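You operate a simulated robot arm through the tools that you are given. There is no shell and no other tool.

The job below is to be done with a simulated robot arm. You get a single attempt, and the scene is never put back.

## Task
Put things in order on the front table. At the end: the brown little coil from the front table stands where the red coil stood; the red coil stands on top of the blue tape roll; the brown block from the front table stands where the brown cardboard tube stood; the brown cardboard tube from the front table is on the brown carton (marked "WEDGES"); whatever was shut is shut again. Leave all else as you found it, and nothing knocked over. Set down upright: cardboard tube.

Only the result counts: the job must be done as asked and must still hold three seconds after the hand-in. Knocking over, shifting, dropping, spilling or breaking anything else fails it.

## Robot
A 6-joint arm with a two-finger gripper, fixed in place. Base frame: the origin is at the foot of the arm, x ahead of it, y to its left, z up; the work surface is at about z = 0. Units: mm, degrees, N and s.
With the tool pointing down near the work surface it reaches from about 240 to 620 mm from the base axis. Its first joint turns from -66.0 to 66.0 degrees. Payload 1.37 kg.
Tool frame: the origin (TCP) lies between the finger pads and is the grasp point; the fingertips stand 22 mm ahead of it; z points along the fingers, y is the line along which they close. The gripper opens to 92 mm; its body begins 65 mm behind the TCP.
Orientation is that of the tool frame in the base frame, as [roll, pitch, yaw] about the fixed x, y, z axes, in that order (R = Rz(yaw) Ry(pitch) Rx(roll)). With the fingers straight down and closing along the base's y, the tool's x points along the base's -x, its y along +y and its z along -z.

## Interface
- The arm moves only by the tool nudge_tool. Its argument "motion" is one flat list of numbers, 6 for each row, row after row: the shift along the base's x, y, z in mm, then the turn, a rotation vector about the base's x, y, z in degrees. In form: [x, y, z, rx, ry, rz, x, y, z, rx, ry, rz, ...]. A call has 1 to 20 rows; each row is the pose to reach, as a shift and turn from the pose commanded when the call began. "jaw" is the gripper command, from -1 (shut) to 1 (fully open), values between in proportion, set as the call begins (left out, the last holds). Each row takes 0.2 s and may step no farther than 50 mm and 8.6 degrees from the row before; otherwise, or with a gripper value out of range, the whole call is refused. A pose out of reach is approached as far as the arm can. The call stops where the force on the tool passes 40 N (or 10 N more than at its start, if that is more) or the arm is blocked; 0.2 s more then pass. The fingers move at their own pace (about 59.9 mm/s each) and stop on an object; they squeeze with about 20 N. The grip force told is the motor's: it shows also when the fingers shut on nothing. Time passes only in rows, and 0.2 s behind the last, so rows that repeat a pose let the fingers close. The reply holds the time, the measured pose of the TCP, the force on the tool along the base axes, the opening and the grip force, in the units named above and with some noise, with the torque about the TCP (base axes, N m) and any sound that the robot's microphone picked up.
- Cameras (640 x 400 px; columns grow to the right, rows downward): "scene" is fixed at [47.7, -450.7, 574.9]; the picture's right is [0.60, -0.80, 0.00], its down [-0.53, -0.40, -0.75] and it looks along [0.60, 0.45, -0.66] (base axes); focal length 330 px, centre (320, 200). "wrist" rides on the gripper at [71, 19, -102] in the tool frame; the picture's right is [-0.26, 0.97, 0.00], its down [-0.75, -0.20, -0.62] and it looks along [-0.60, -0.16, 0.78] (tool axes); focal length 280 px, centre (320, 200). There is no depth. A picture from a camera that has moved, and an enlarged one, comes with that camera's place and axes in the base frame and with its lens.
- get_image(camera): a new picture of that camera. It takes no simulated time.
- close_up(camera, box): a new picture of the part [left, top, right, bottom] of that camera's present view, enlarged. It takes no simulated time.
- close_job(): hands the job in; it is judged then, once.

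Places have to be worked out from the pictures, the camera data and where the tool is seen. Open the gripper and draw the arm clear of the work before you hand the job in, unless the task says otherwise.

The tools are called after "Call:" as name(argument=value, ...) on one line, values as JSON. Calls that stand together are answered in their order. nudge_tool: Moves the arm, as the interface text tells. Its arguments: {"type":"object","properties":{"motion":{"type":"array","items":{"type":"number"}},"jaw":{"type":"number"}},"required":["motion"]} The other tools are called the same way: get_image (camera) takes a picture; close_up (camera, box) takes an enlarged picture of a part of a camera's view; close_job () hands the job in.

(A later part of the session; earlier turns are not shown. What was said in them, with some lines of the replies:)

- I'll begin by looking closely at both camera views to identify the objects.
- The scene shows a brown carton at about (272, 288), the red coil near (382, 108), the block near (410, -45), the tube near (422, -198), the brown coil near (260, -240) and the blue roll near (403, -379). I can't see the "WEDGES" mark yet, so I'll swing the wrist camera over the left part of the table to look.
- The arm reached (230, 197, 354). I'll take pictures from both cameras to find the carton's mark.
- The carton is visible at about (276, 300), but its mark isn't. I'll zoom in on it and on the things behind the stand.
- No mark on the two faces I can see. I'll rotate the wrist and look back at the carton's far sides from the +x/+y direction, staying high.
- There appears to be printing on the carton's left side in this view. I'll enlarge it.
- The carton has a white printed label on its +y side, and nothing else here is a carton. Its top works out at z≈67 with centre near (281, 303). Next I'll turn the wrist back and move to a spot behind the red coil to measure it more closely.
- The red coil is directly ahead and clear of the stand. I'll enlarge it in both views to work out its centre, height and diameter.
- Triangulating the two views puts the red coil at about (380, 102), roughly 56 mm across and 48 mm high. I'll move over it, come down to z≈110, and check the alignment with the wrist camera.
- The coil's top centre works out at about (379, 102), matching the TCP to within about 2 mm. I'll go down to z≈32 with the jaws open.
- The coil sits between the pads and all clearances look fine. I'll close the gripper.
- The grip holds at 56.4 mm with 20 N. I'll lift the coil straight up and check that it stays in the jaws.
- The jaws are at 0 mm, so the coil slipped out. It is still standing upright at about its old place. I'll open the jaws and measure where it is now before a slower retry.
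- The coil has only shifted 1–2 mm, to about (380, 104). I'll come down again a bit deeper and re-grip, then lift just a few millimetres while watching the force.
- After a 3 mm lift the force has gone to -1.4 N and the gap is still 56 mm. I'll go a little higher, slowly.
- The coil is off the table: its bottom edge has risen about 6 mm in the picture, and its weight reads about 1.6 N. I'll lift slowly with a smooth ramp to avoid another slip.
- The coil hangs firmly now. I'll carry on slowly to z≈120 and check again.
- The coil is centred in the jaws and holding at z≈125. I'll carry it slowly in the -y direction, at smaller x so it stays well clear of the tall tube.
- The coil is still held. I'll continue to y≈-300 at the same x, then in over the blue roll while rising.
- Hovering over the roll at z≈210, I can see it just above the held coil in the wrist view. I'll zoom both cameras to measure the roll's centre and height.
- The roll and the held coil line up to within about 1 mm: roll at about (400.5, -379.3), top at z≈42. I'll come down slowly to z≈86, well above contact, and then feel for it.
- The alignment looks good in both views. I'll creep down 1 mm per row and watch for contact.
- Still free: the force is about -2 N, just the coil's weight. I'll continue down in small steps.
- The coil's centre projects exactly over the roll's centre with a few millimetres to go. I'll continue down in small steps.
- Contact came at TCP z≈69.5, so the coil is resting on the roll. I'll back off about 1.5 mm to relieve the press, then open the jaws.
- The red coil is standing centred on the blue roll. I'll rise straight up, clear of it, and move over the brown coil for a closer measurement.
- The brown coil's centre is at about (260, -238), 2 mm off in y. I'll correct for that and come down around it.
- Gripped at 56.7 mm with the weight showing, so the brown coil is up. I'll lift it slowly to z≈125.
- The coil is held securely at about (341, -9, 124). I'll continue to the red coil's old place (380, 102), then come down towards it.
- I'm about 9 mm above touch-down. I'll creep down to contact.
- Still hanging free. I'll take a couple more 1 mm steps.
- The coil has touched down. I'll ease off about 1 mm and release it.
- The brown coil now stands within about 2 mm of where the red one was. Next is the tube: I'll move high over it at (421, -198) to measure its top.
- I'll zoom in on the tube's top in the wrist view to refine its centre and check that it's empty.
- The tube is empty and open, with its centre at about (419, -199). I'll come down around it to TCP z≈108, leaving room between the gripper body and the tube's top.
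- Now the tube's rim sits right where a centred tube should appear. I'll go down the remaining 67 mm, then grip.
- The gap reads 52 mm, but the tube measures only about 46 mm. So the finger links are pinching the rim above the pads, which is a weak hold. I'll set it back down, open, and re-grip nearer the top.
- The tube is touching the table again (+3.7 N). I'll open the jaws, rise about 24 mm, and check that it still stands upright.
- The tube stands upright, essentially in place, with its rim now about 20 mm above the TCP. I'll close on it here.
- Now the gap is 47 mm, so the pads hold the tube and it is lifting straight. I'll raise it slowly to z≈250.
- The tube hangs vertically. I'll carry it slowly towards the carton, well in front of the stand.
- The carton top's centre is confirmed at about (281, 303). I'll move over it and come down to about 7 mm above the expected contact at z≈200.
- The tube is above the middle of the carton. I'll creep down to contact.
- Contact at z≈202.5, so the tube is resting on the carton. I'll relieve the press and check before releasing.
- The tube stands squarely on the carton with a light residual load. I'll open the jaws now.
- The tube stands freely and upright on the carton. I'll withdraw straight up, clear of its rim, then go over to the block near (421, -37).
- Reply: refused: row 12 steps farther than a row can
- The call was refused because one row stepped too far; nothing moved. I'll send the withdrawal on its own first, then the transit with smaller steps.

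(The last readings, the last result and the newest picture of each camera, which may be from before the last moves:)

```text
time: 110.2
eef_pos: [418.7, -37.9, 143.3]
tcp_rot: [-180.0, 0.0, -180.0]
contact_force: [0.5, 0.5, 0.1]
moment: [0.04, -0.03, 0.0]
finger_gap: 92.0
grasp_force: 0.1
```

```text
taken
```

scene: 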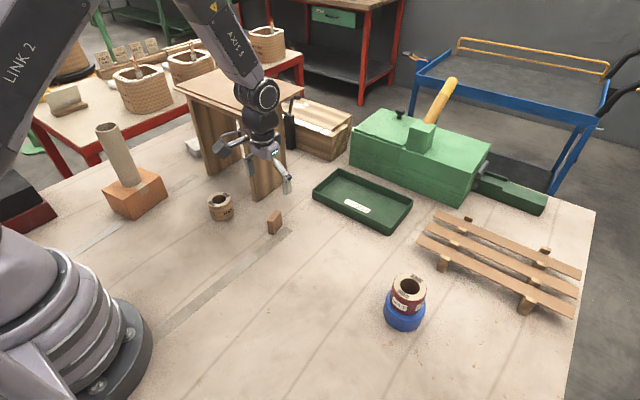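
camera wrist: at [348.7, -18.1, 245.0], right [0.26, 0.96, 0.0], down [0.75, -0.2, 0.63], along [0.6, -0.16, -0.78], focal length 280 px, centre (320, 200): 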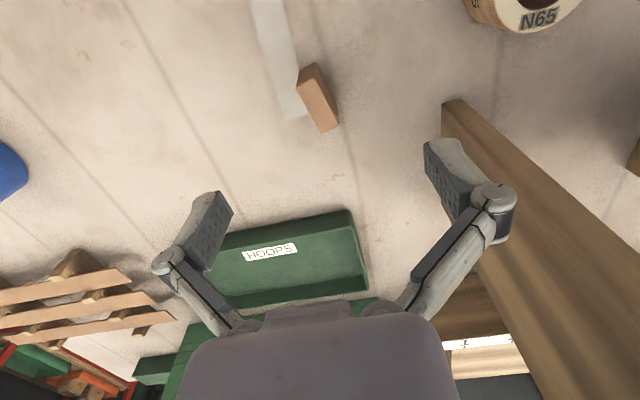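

The tube stands on the carton, and I'm over the block. I'll enlarge the block to get its centre and heading.

Call:
close_up(camera="wrist", box=[270, 40, 370, 150])

Call:
close_up(camera="scene", box=[250, 195, 310, 245])

```text
3.64 times, centred on (320, 95) of wrist
camera zoom: at [348.7, -18.1, 245.0], right [0.26, 0.96, 0.0], down [0.75, -0.2, 0.63], along [0.6, -0.16, -0.78], focal length 1020 px, centre (320, 582)
```

zoom: 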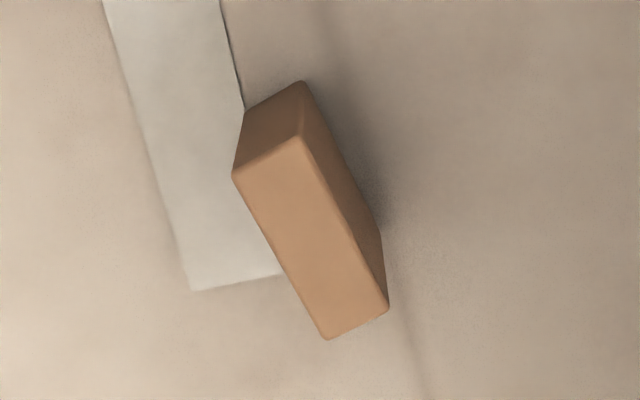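

```text
8.00 times, centred on (280, 220) of scene
camera zoom: at [47.7, -450.7, 574.9], right [0.6, -0.8, 0.0], down [-0.53, -0.4, -0.75], along [0.6, 0.45, -0.66], focal length 2644 px, centre (640, 40)
```

zoom: 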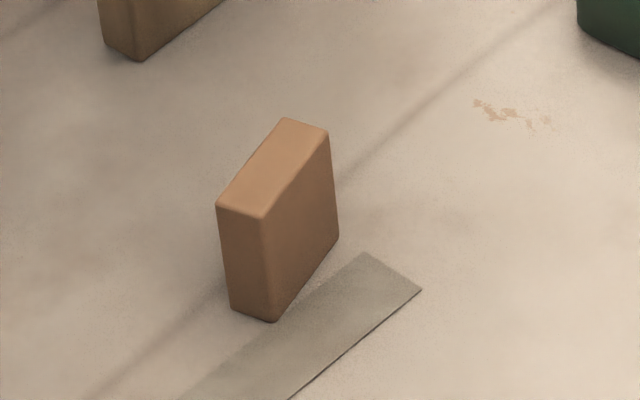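

The block's centre is at about (420.4, -38.4), its long side is turned 13° from x, and it is about 14.5 mm thick and 44 mm tall. I'll turn the tool 13° and come down around it.

Call:
nudge_tool(motion=[0.6, -0.3, 0, 0, 0, 6.5, 1.2, -0.6, 0, 0, 0, 13, 1.2, -0.6, -25, 0, 0, 13, 1.2, -0.6, -50, 0, 0, 13, 1.2, -0.6, -65, 0, 0, 13, 1.2, -0.6, -65, 0, 0, 13])

Call:
get_image(camera="wrist")

Call:
close_up(camera="scene", box=[200, 120, 340, 260])

```text
time: 111.6
eef_pos: [420.5, -38.9, 79.7]
tcp_rot: [180.0, -0.1, -167.0]
contact_force: [0.9, -1.1, -1.1]
moment: [-0.04, 0.02, 0.0]
finger_gap: 92.1
grasp_force: 0.0
```

```text
taken
camera wrist: at [348.1, -34.6, 180.6], right [0.04, 1.0, 0.0], down [0.78, -0.03, 0.63], along [0.62, -0.02, -0.78], focal length 280 px, centre (320, 200)
```

wrist: 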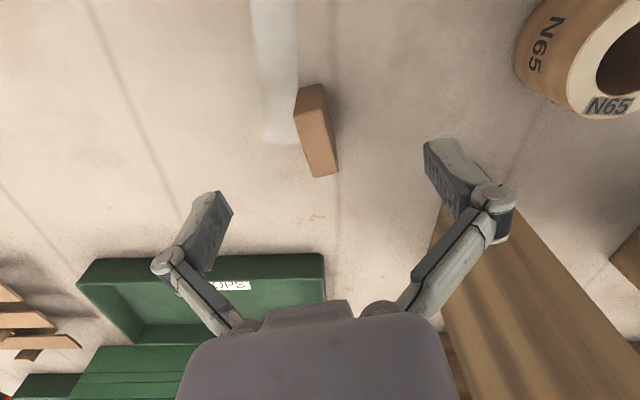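

```text
2.86 times, centred on (270, 190) of scene
camera zoom: at [47.7, -450.7, 574.9], right [0.6, -0.8, 0.0], down [-0.53, -0.4, -0.75], along [0.6, 0.45, -0.66], focal length 944 px, centre (463, 229)
```

zoom: 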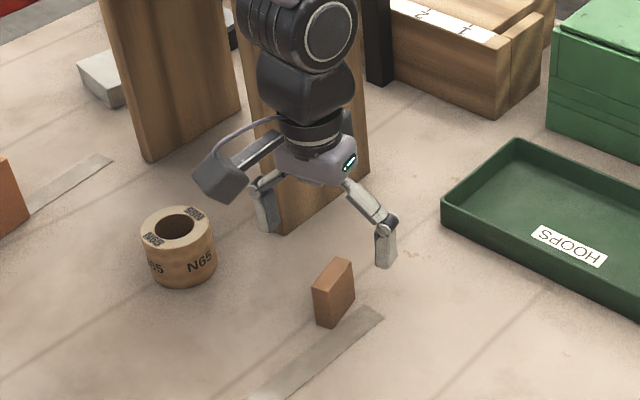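

I'll zoom in to make sure I'm reading the block's top face and not its side.

Call:
close_up(camera="wrist", box=[270, 70, 370, 190])

```text
3.33 times, centred on (320, 130) of wrist
camera zoom: at [348.1, -34.6, 180.6], right [0.04, 1.0, 0.0], down [0.78, -0.03, 0.63], along [0.62, -0.02, -0.78], focal length 935 px, centre (320, 433)
```

zoom: 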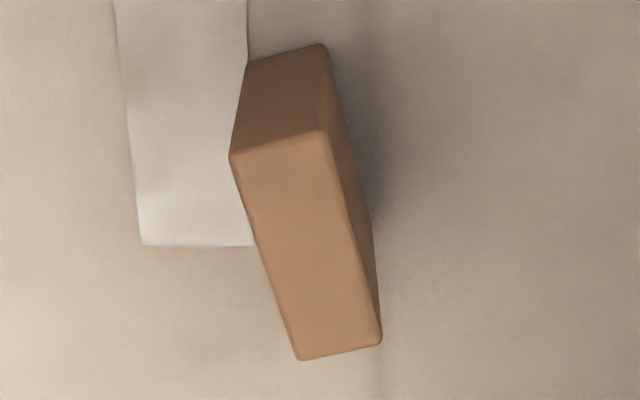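

The top face is centred at about (419, -38.6), aligned with the tool within a couple of millimetres. I'll go down to z≈32 and grip.

Call:
nudge_tool(motion=[-0.8, 0, -15, 0, 0, 0, -0.8, 0, -30, 0, 0, 0, -0.8, 0, -42, 0, 0, 0, -0.8, 0, -47, 0, 0, 0, -0.8, 0, -47, 0, 0, 0])

Call:
get_image(camera="wrist")

Call:
close_up(camera="scene", box=[220, 150, 320, 250])

```text
time: 112.8
eef_pos: [420.4, -38.7, 31.9]
tcp_rot: [179.9, 0.0, -167.0]
contact_force: [-0.3, -0.2, 1.0]
moment: [-0.01, 0.03, 0.02]
finger_gap: 92.0
grasp_force: 0.0
```

```text
taken
camera wrist: at [347.2, -34.5, 133.2], right [0.04, 1.0, 0.0], down [0.78, -0.03, 0.63], along [0.62, -0.02, -0.78], focal length 280 px, centre (320, 200)
```

wrist: 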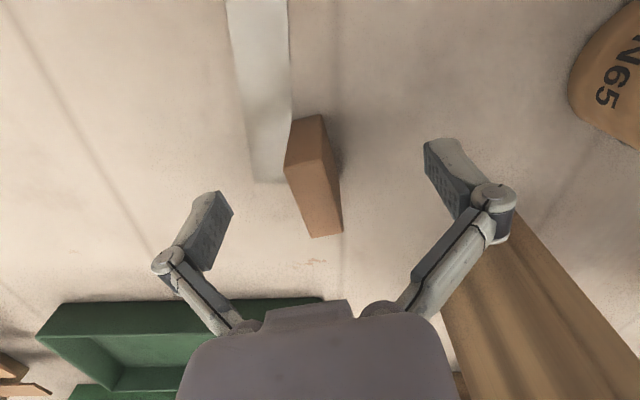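

```text
4.00 times, centred on (270, 200) of scene
camera zoom: at [47.7, -450.7, 574.9], right [0.6, -0.8, 0.0], down [-0.53, -0.4, -0.75], along [0.6, 0.45, -0.66], focal length 1322 px, centre (520, 200)
```

zoom: 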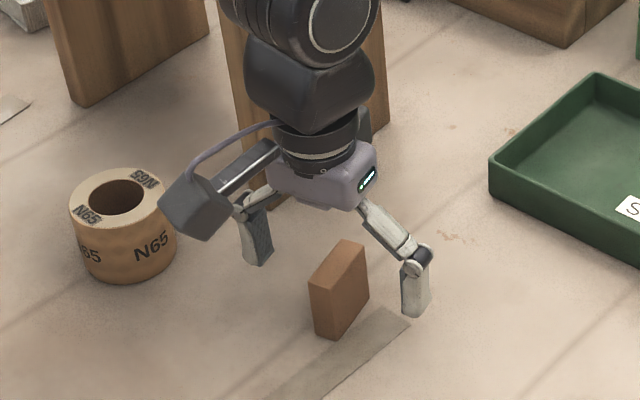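

The block is centred between the pads. I'll close gently onto it and test with a small lift.

Call:
nudge_tool(motion=[0, 0, 0, 0, 0, 0, 0, 0, 0, 0, 0, 0, 0, 0, 0, 0, 0, 0, 0, 0, 0, 0, 0, 0, 0, 0, 0, 0, 0, 0, 0, 0, 0, 0, 0, 0], jaw=-1)

Call:
get_image(camera="wrist")

Call:
close_up(camera="scene", box=[220, 150, 320, 250])

```text
time: 114.2
eef_pos: [419.2, -38.1, 32.0]
tcp_rot: [180.0, 0.0, -167.0]
contact_force: [-0.2, -0.7, 2.9]
moment: [-0.01, 0.03, 0.03]
finger_gap: 15.0
grasp_force: 20.4
```

```text
taken
camera wrist: at [347.2, -34.5, 133.4], right [0.04, 1.0, 0.0], down [0.78, -0.03, 0.63], along [0.62, -0.02, -0.78], focal length 280 px, centre (320, 200)
```

wrist: 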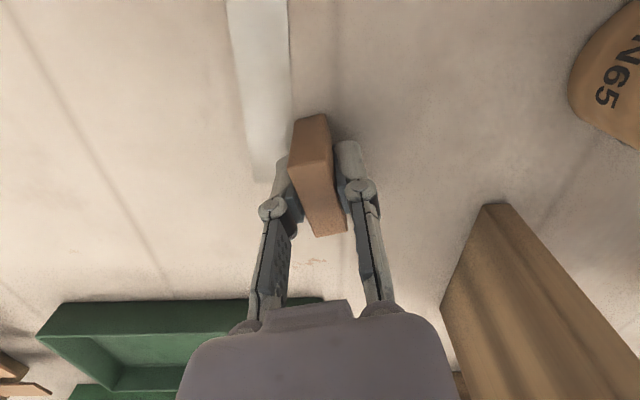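

```text
4.00 times, centred on (270, 200) of scene
camera zoom: at [47.7, -450.7, 574.9], right [0.6, -0.8, 0.0], down [-0.53, -0.4, -0.75], along [0.6, 0.45, -0.66], focal length 1322 px, centre (520, 200)
```

zoom: 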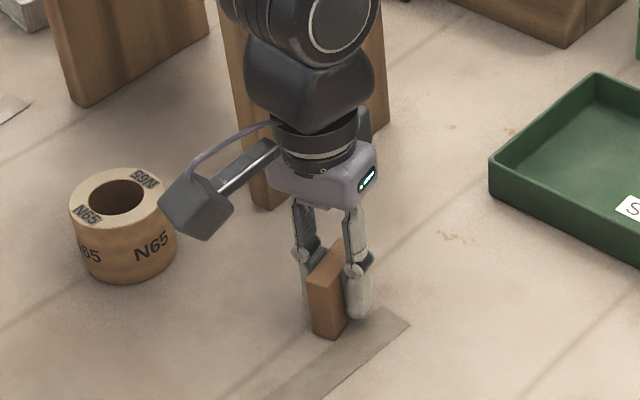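

The block is held at 15.0 mm. I'll lift it slowly and carry it 161 mm in -y to the tube's old spot at (420.5, -199.5).

Call:
nudge_tool(motion=[0, 0, 1, 0, 0, 0, 0, 0, 3, 0, 0, 0, 0, 0, 6, 0, 0, 0, 0, 0, 10, 0, 0, 0, 0, 0, 15, 0, 0, 0, 0, 0, 21, 0, 0, 0, 0, 0, 27, 0, 0, 0, 0, 0, 33, 0, 0, 0, 0, 0, 38, 0, 0, 0, 0, 0, 41, 0, 0, 0, 0, 0, 42, 0, 0, 0])

Call:
nudge_tool(motion=[0, -3, 0, 0, 0, 0, 0, -9, 0, 0, 0, 0, 0, -18, 0, 0, 0, 0, 0, -30, 0, 0, 0, 0, 0, -43, 0, 0, 0, 0, 0, -56, 0, 0, 0, 0, 0, -69, 0, 0, 0, 0, 0, -82, 0, 0, 0, 0, 0, -95, 0, 0, 0, 0, 0, -108, 0, 0, 0, 0, 0, -121, 0, 0, 0, 0, 0, -133, 0, 0, 0, 0, 0.2, -143, 0, 0, 0, 0, 0.3, -151, 0, 0, 0, 0, 0.5, -157, 0, 0, 0, 0, 0.5, -160, 0, 0, 0, 0, 0.5, -161.2, 0, 0, 0, 0, 0.5, -161.2, 0, 0, 0, 0])

Call:
get_image(camera="wrist")

Call:
close_up(camera="scene", box=[290, 190, 370, 280])

```text
time: 116.6
eef_pos: [419.2, -39.8, 74.2]
tcp_rot: [-180.0, -0.1, -167.0]
contact_force: [1.0, 0.1, -0.6]
moment: [0.02, -0.02, -0.01]
finger_gap: 15.1
grasp_force: 20.2
```

```text
time: 120.4
eef_pos: [419.1, -199.7, 74.2]
tcp_rot: [179.9, 0.0, -166.9]
contact_force: [0.6, -0.3, -0.1]
moment: [0.0, -0.02, 0.01]
finger_gap: 14.8
grasp_force: 19.5
```

```text
taken
camera wrist: at [346.4, -195.8, 175.7], right [0.04, 1.0, 0.0], down [0.78, -0.03, 0.63], along [0.62, -0.02, -0.78], focal length 280 px, centre (320, 200)
```

wrist: 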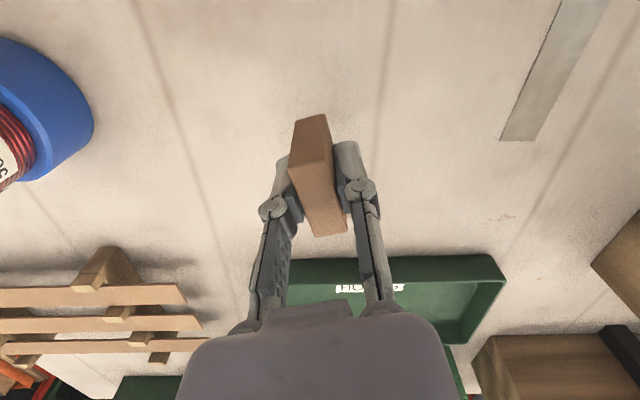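

```text
4.44 times, centred on (330, 235) of scene
camera zoom: at [47.7, -450.7, 574.9], right [0.6, -0.8, 0.0], down [-0.53, -0.4, -0.75], along [0.6, 0.45, -0.66], focal length 1469 px, centre (276, 44)
```

zoom: 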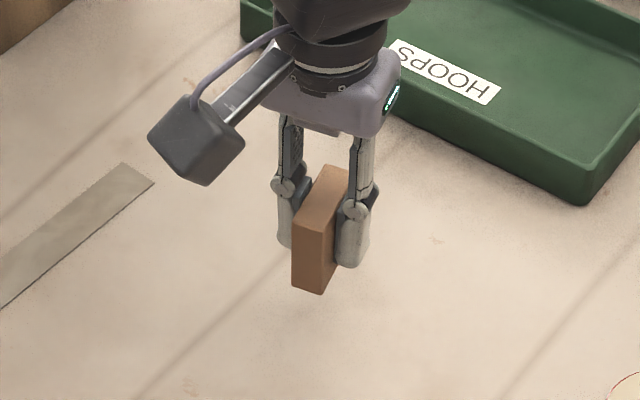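

The block hangs straight over the target spot. I'll lower it to just above the table, then creep to contact.

Call:
nudge_tool(motion=[0, 0, -1, 0, 0, 0, 0, 0, -4, 0, 0, 0, 0, 0, -9, 0, 0, 0, 0, 0, -15, 0, 0, 0, 0, 0, -21, 0, 0, 0, 0, 0, -27, 0, 0, 0, 0, 0, -32, 0, 0, 0, 0, 0, -36, 0, 0, 0, 0, 0, -38, 0, 0, 0, 0, 0, -39, 0, 0, 0])

Call:
nudge_tool(motion=[0, 0, -1, 0, 0, 0])

Call:
nudge_tool(motion=[0, 0, -1, 0, 0, 0])

```text
time: 122.6
eef_pos: [420.1, -199.5, 35.2]
tcp_rot: [180.0, -0.1, -167.0]
contact_force: [-0.1, 0.0, -0.1]
moment: [-0.02, 0.0, -0.01]
finger_gap: 14.9
grasp_force: 20.4
```

```text
time: 123.0
eef_pos: [421.1, -199.6, 33.8]
tcp_rot: [179.9, 0.0, -167.0]
contact_force: [-0.1, 0.5, -0.3]
moment: [0.01, 0.01, -0.01]
finger_gap: 15.1
grasp_force: 19.9
```

```text
time: 123.4
eef_pos: [419.6, -199.4, 33.0]
tcp_rot: [-180.0, 0.1, -166.9]
contact_force: [-0.1, -0.5, -0.9]
moment: [-0.01, -0.01, 0.01]
finger_gap: 14.9
grasp_force: 20.4
```

No contact yet. I'll go down in half-millimetre steps.

Call:
nudge_tool(motion=[0, 0, -0.6, 0, 0, 0])

Call:
nudge_tool(motion=[0, 0, -0.6, 0, 0, 0])

```text
time: 123.8
eef_pos: [419.5, -198.0, 32.8]
tcp_rot: [-179.9, -0.1, -167.0]
contact_force: [0.2, -0.7, -0.3]
moment: [0.02, 0.03, 0.0]
finger_gap: 14.9
grasp_force: 20.6
```

```text
time: 124.2
eef_pos: [420.3, -199.1, 32.2]
tcp_rot: [-180.0, -0.1, -167.0]
contact_force: [-2.0, 2.3, 5.7]
moment: [0.05, 0.06, 0.03]
finger_gap: 15.0
grasp_force: 20.0
```

Light contact (5.7 N), so the block is on the table. I'll release it.

Call:
nudge_tool(motion=[0, 0, 0, 0, 0, 0, 0, 0, 0, 0, 0, 0, 0, 0, 0, 0, 0, 0, 0, 0, 0, 0, 0, 0, 0, 0, 0, 0, 0, 0], jaw=1)

Call:
get_image(camera="wrist")

Call:
close_up(camera="scene", box=[290, 190, 370, 280])

```text
time: 125.4
eef_pos: [420.1, -199.6, 31.5]
tcp_rot: [180.0, 0.0, -167.0]
contact_force: [0.9, 0.0, -1.2]
moment: [0.03, 0.02, 0.02]
finger_gap: 91.9
grasp_force: 0.0
```

```text
taken
camera wrist: at [347.3, -195.4, 133.1], right [0.04, 1.0, 0.0], down [0.78, -0.03, 0.63], along [0.62, -0.02, -0.78], focal length 280 px, centre (320, 200)
```

wrist: 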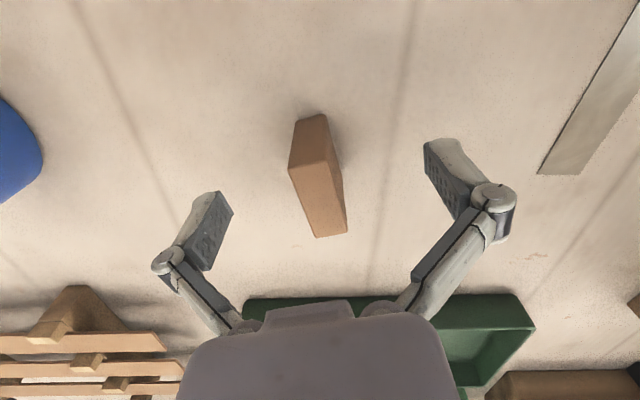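

```text
4.44 times, centred on (330, 235) of scene
camera zoom: at [47.7, -450.7, 574.9], right [0.6, -0.8, 0.0], down [-0.53, -0.4, -0.75], along [0.6, 0.45, -0.66], focal length 1469 px, centre (276, 44)
```

zoom: 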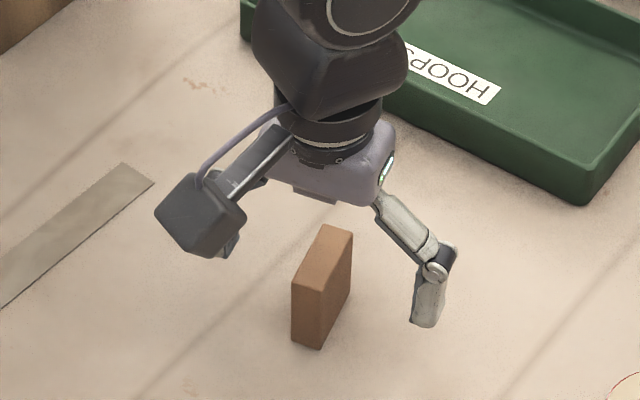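

The block stands upright where the tube was. I'll rise straight up and draw the arm back clear, then inspect everything.

Call:
nudge_tool(motion=[0, 0, 8, 0, 0, 0, 0, 0, 25, 0, 0, 0, 0, 0, 55, 0, 0, 0, 0, 0, 95, 0, 0, 0, 0, 0, 140, 0, 0, 0, 0, 0, 185, 0, 0, 0, -20, 0, 230, 0, 0, -6, -50, 0, 260, 0, 0, -13, -85, 0, 285, 0, 0, -13, -110, -5, 310, 0, 0, -13, -120, -10, 320, 0, 0, -13, -120, -10, 320, 0, 0, -13])

Call:
get_image(camera="scene")

Call:
get_image(camera="wrist")

```text
time: 128.0
eef_pos: [298.7, -208.7, 350.8]
tcp_rot: [180.0, -0.1, -180.0]
contact_force: [0.3, -0.7, 1.0]
moment: [0.0, -0.04, 0.01]
finger_gap: 92.1
grasp_force: 0.1
```

```text
taken
```

scene: 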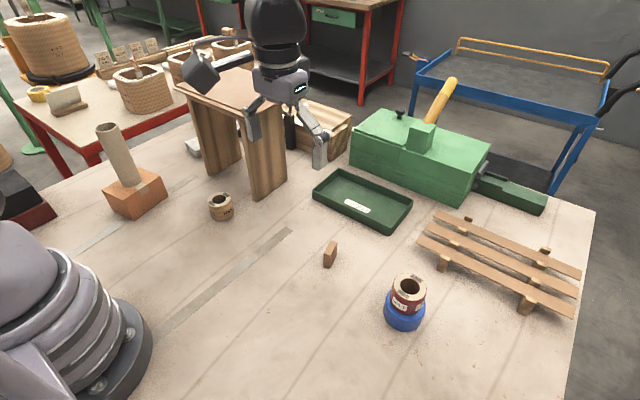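

```text
taken
camera wrist: at [228.6, -189.0, 452.6], right [0.26, 0.97, 0.0], down [0.75, -0.2, 0.62], along [0.6, -0.16, -0.78], focal length 280 px, centre (320, 200)
```

wrist: 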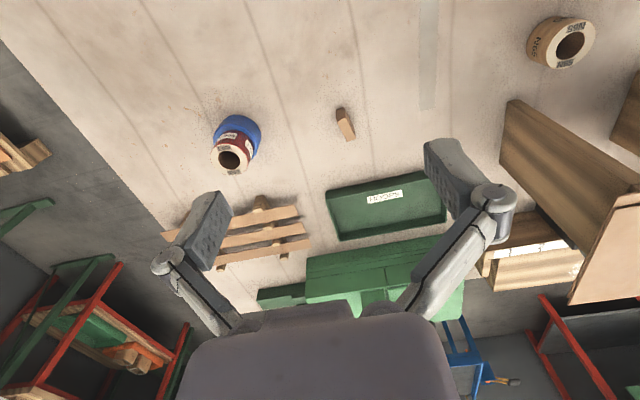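

Everything looks in place. I'll do a last close inspection of each placement and compare the carton with its original position.

Call:
close_up(camera="scene", box=[80, 150, 180, 230])

Call:
close_up(camera="scene", box=[80, 110, 200, 230])

Call:
close_up(camera="scene", box=[310, 230, 440, 345])

Call:
close_up(camera="scene", box=[160, 60, 400, 220])

```text
5.00 times, centred on (130, 190) of scene
camera zoom: at [47.7, -450.7, 574.9], right [0.6, -0.8, 0.0], down [-0.53, -0.4, -0.75], along [0.6, 0.45, -0.66], focal length 1653 px, centre (1270, 250)
```

zoom: 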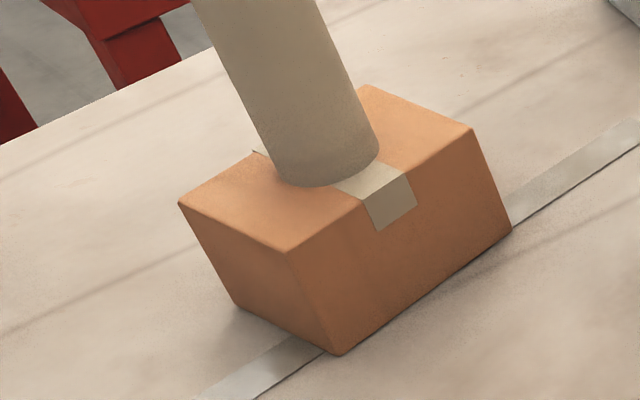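

```text
3.33 times, centred on (140, 170) of scene
camera zoom: at [47.7, -450.7, 574.9], right [0.6, -0.8, 0.0], down [-0.53, -0.4, -0.75], along [0.6, 0.45, -0.66], focal length 1102 px, centre (920, 300)
```

zoom: 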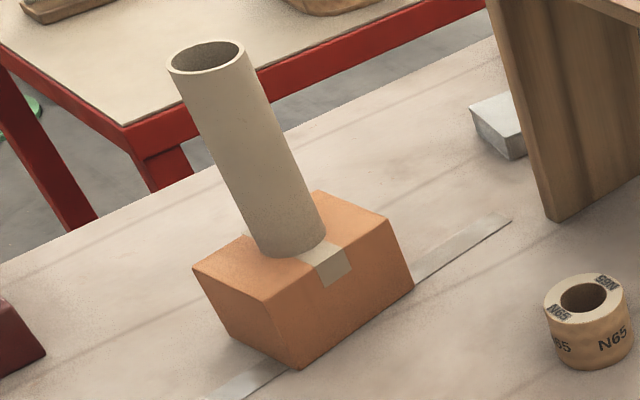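

```text
3.48 times, centred on (375, 288) of scene
camera zoom: at [47.7, -450.7, 574.9], right [0.6, -0.8, 0.0], down [-0.53, -0.4, -0.75], along [0.6, 0.45, -0.66], focal length 1150 px, centre (129, -104)
```

zoom: 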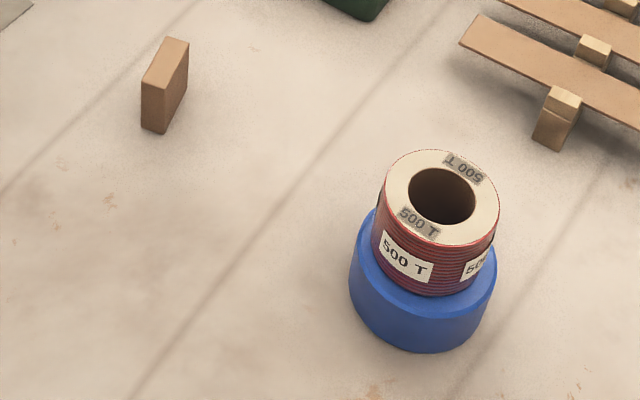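

```text
2.50 times, centred on (280, 140) of scene
camera zoom: at [47.7, -450.7, 574.9], right [0.6, -0.8, 0.0], down [-0.53, -0.4, -0.75], along [0.6, 0.45, -0.66], focal length 826 px, centre (420, 350)
```

zoom: 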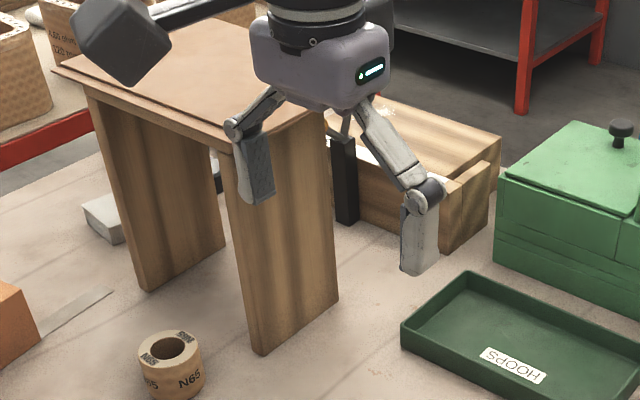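

All four placements hold. The brown coil is at the red coil's place and the red coil is on the blue roll. The block is at the tube's place, and the tube stands upright on the carton, which hasn't moved. Nothing had to be opened, and the gripper is open and clear, so I'm handing in the job.

Call:
close_job()

```text
The job is handed in.
```

I've handed the job in. In the last pictures before hand-in, everything was where you asked and nothing had been knocked over.

- **Brown coil:** it stands where the red coil stood, within about 2 mm.
- **Red coil:** it stands centred on top of the blue tape roll. My first grip slipped and it never left the table. The second, slower lift held.
- **Brown block:** it stands upright where the cardboard tube stood.
- **Cardboard tube:** it stands upright in the middle of the brown carton's top. I had to set it back down once and grip it again nearer the rim. The carton did not move.
- **Shut things:** I opened nothing, so nothing needed shutting again.

**Carton label:** I saw a white printed label on the carton's far side, but the angle was too steep to read "WEDGES". I used it because it was the only carton I could find on the front table.
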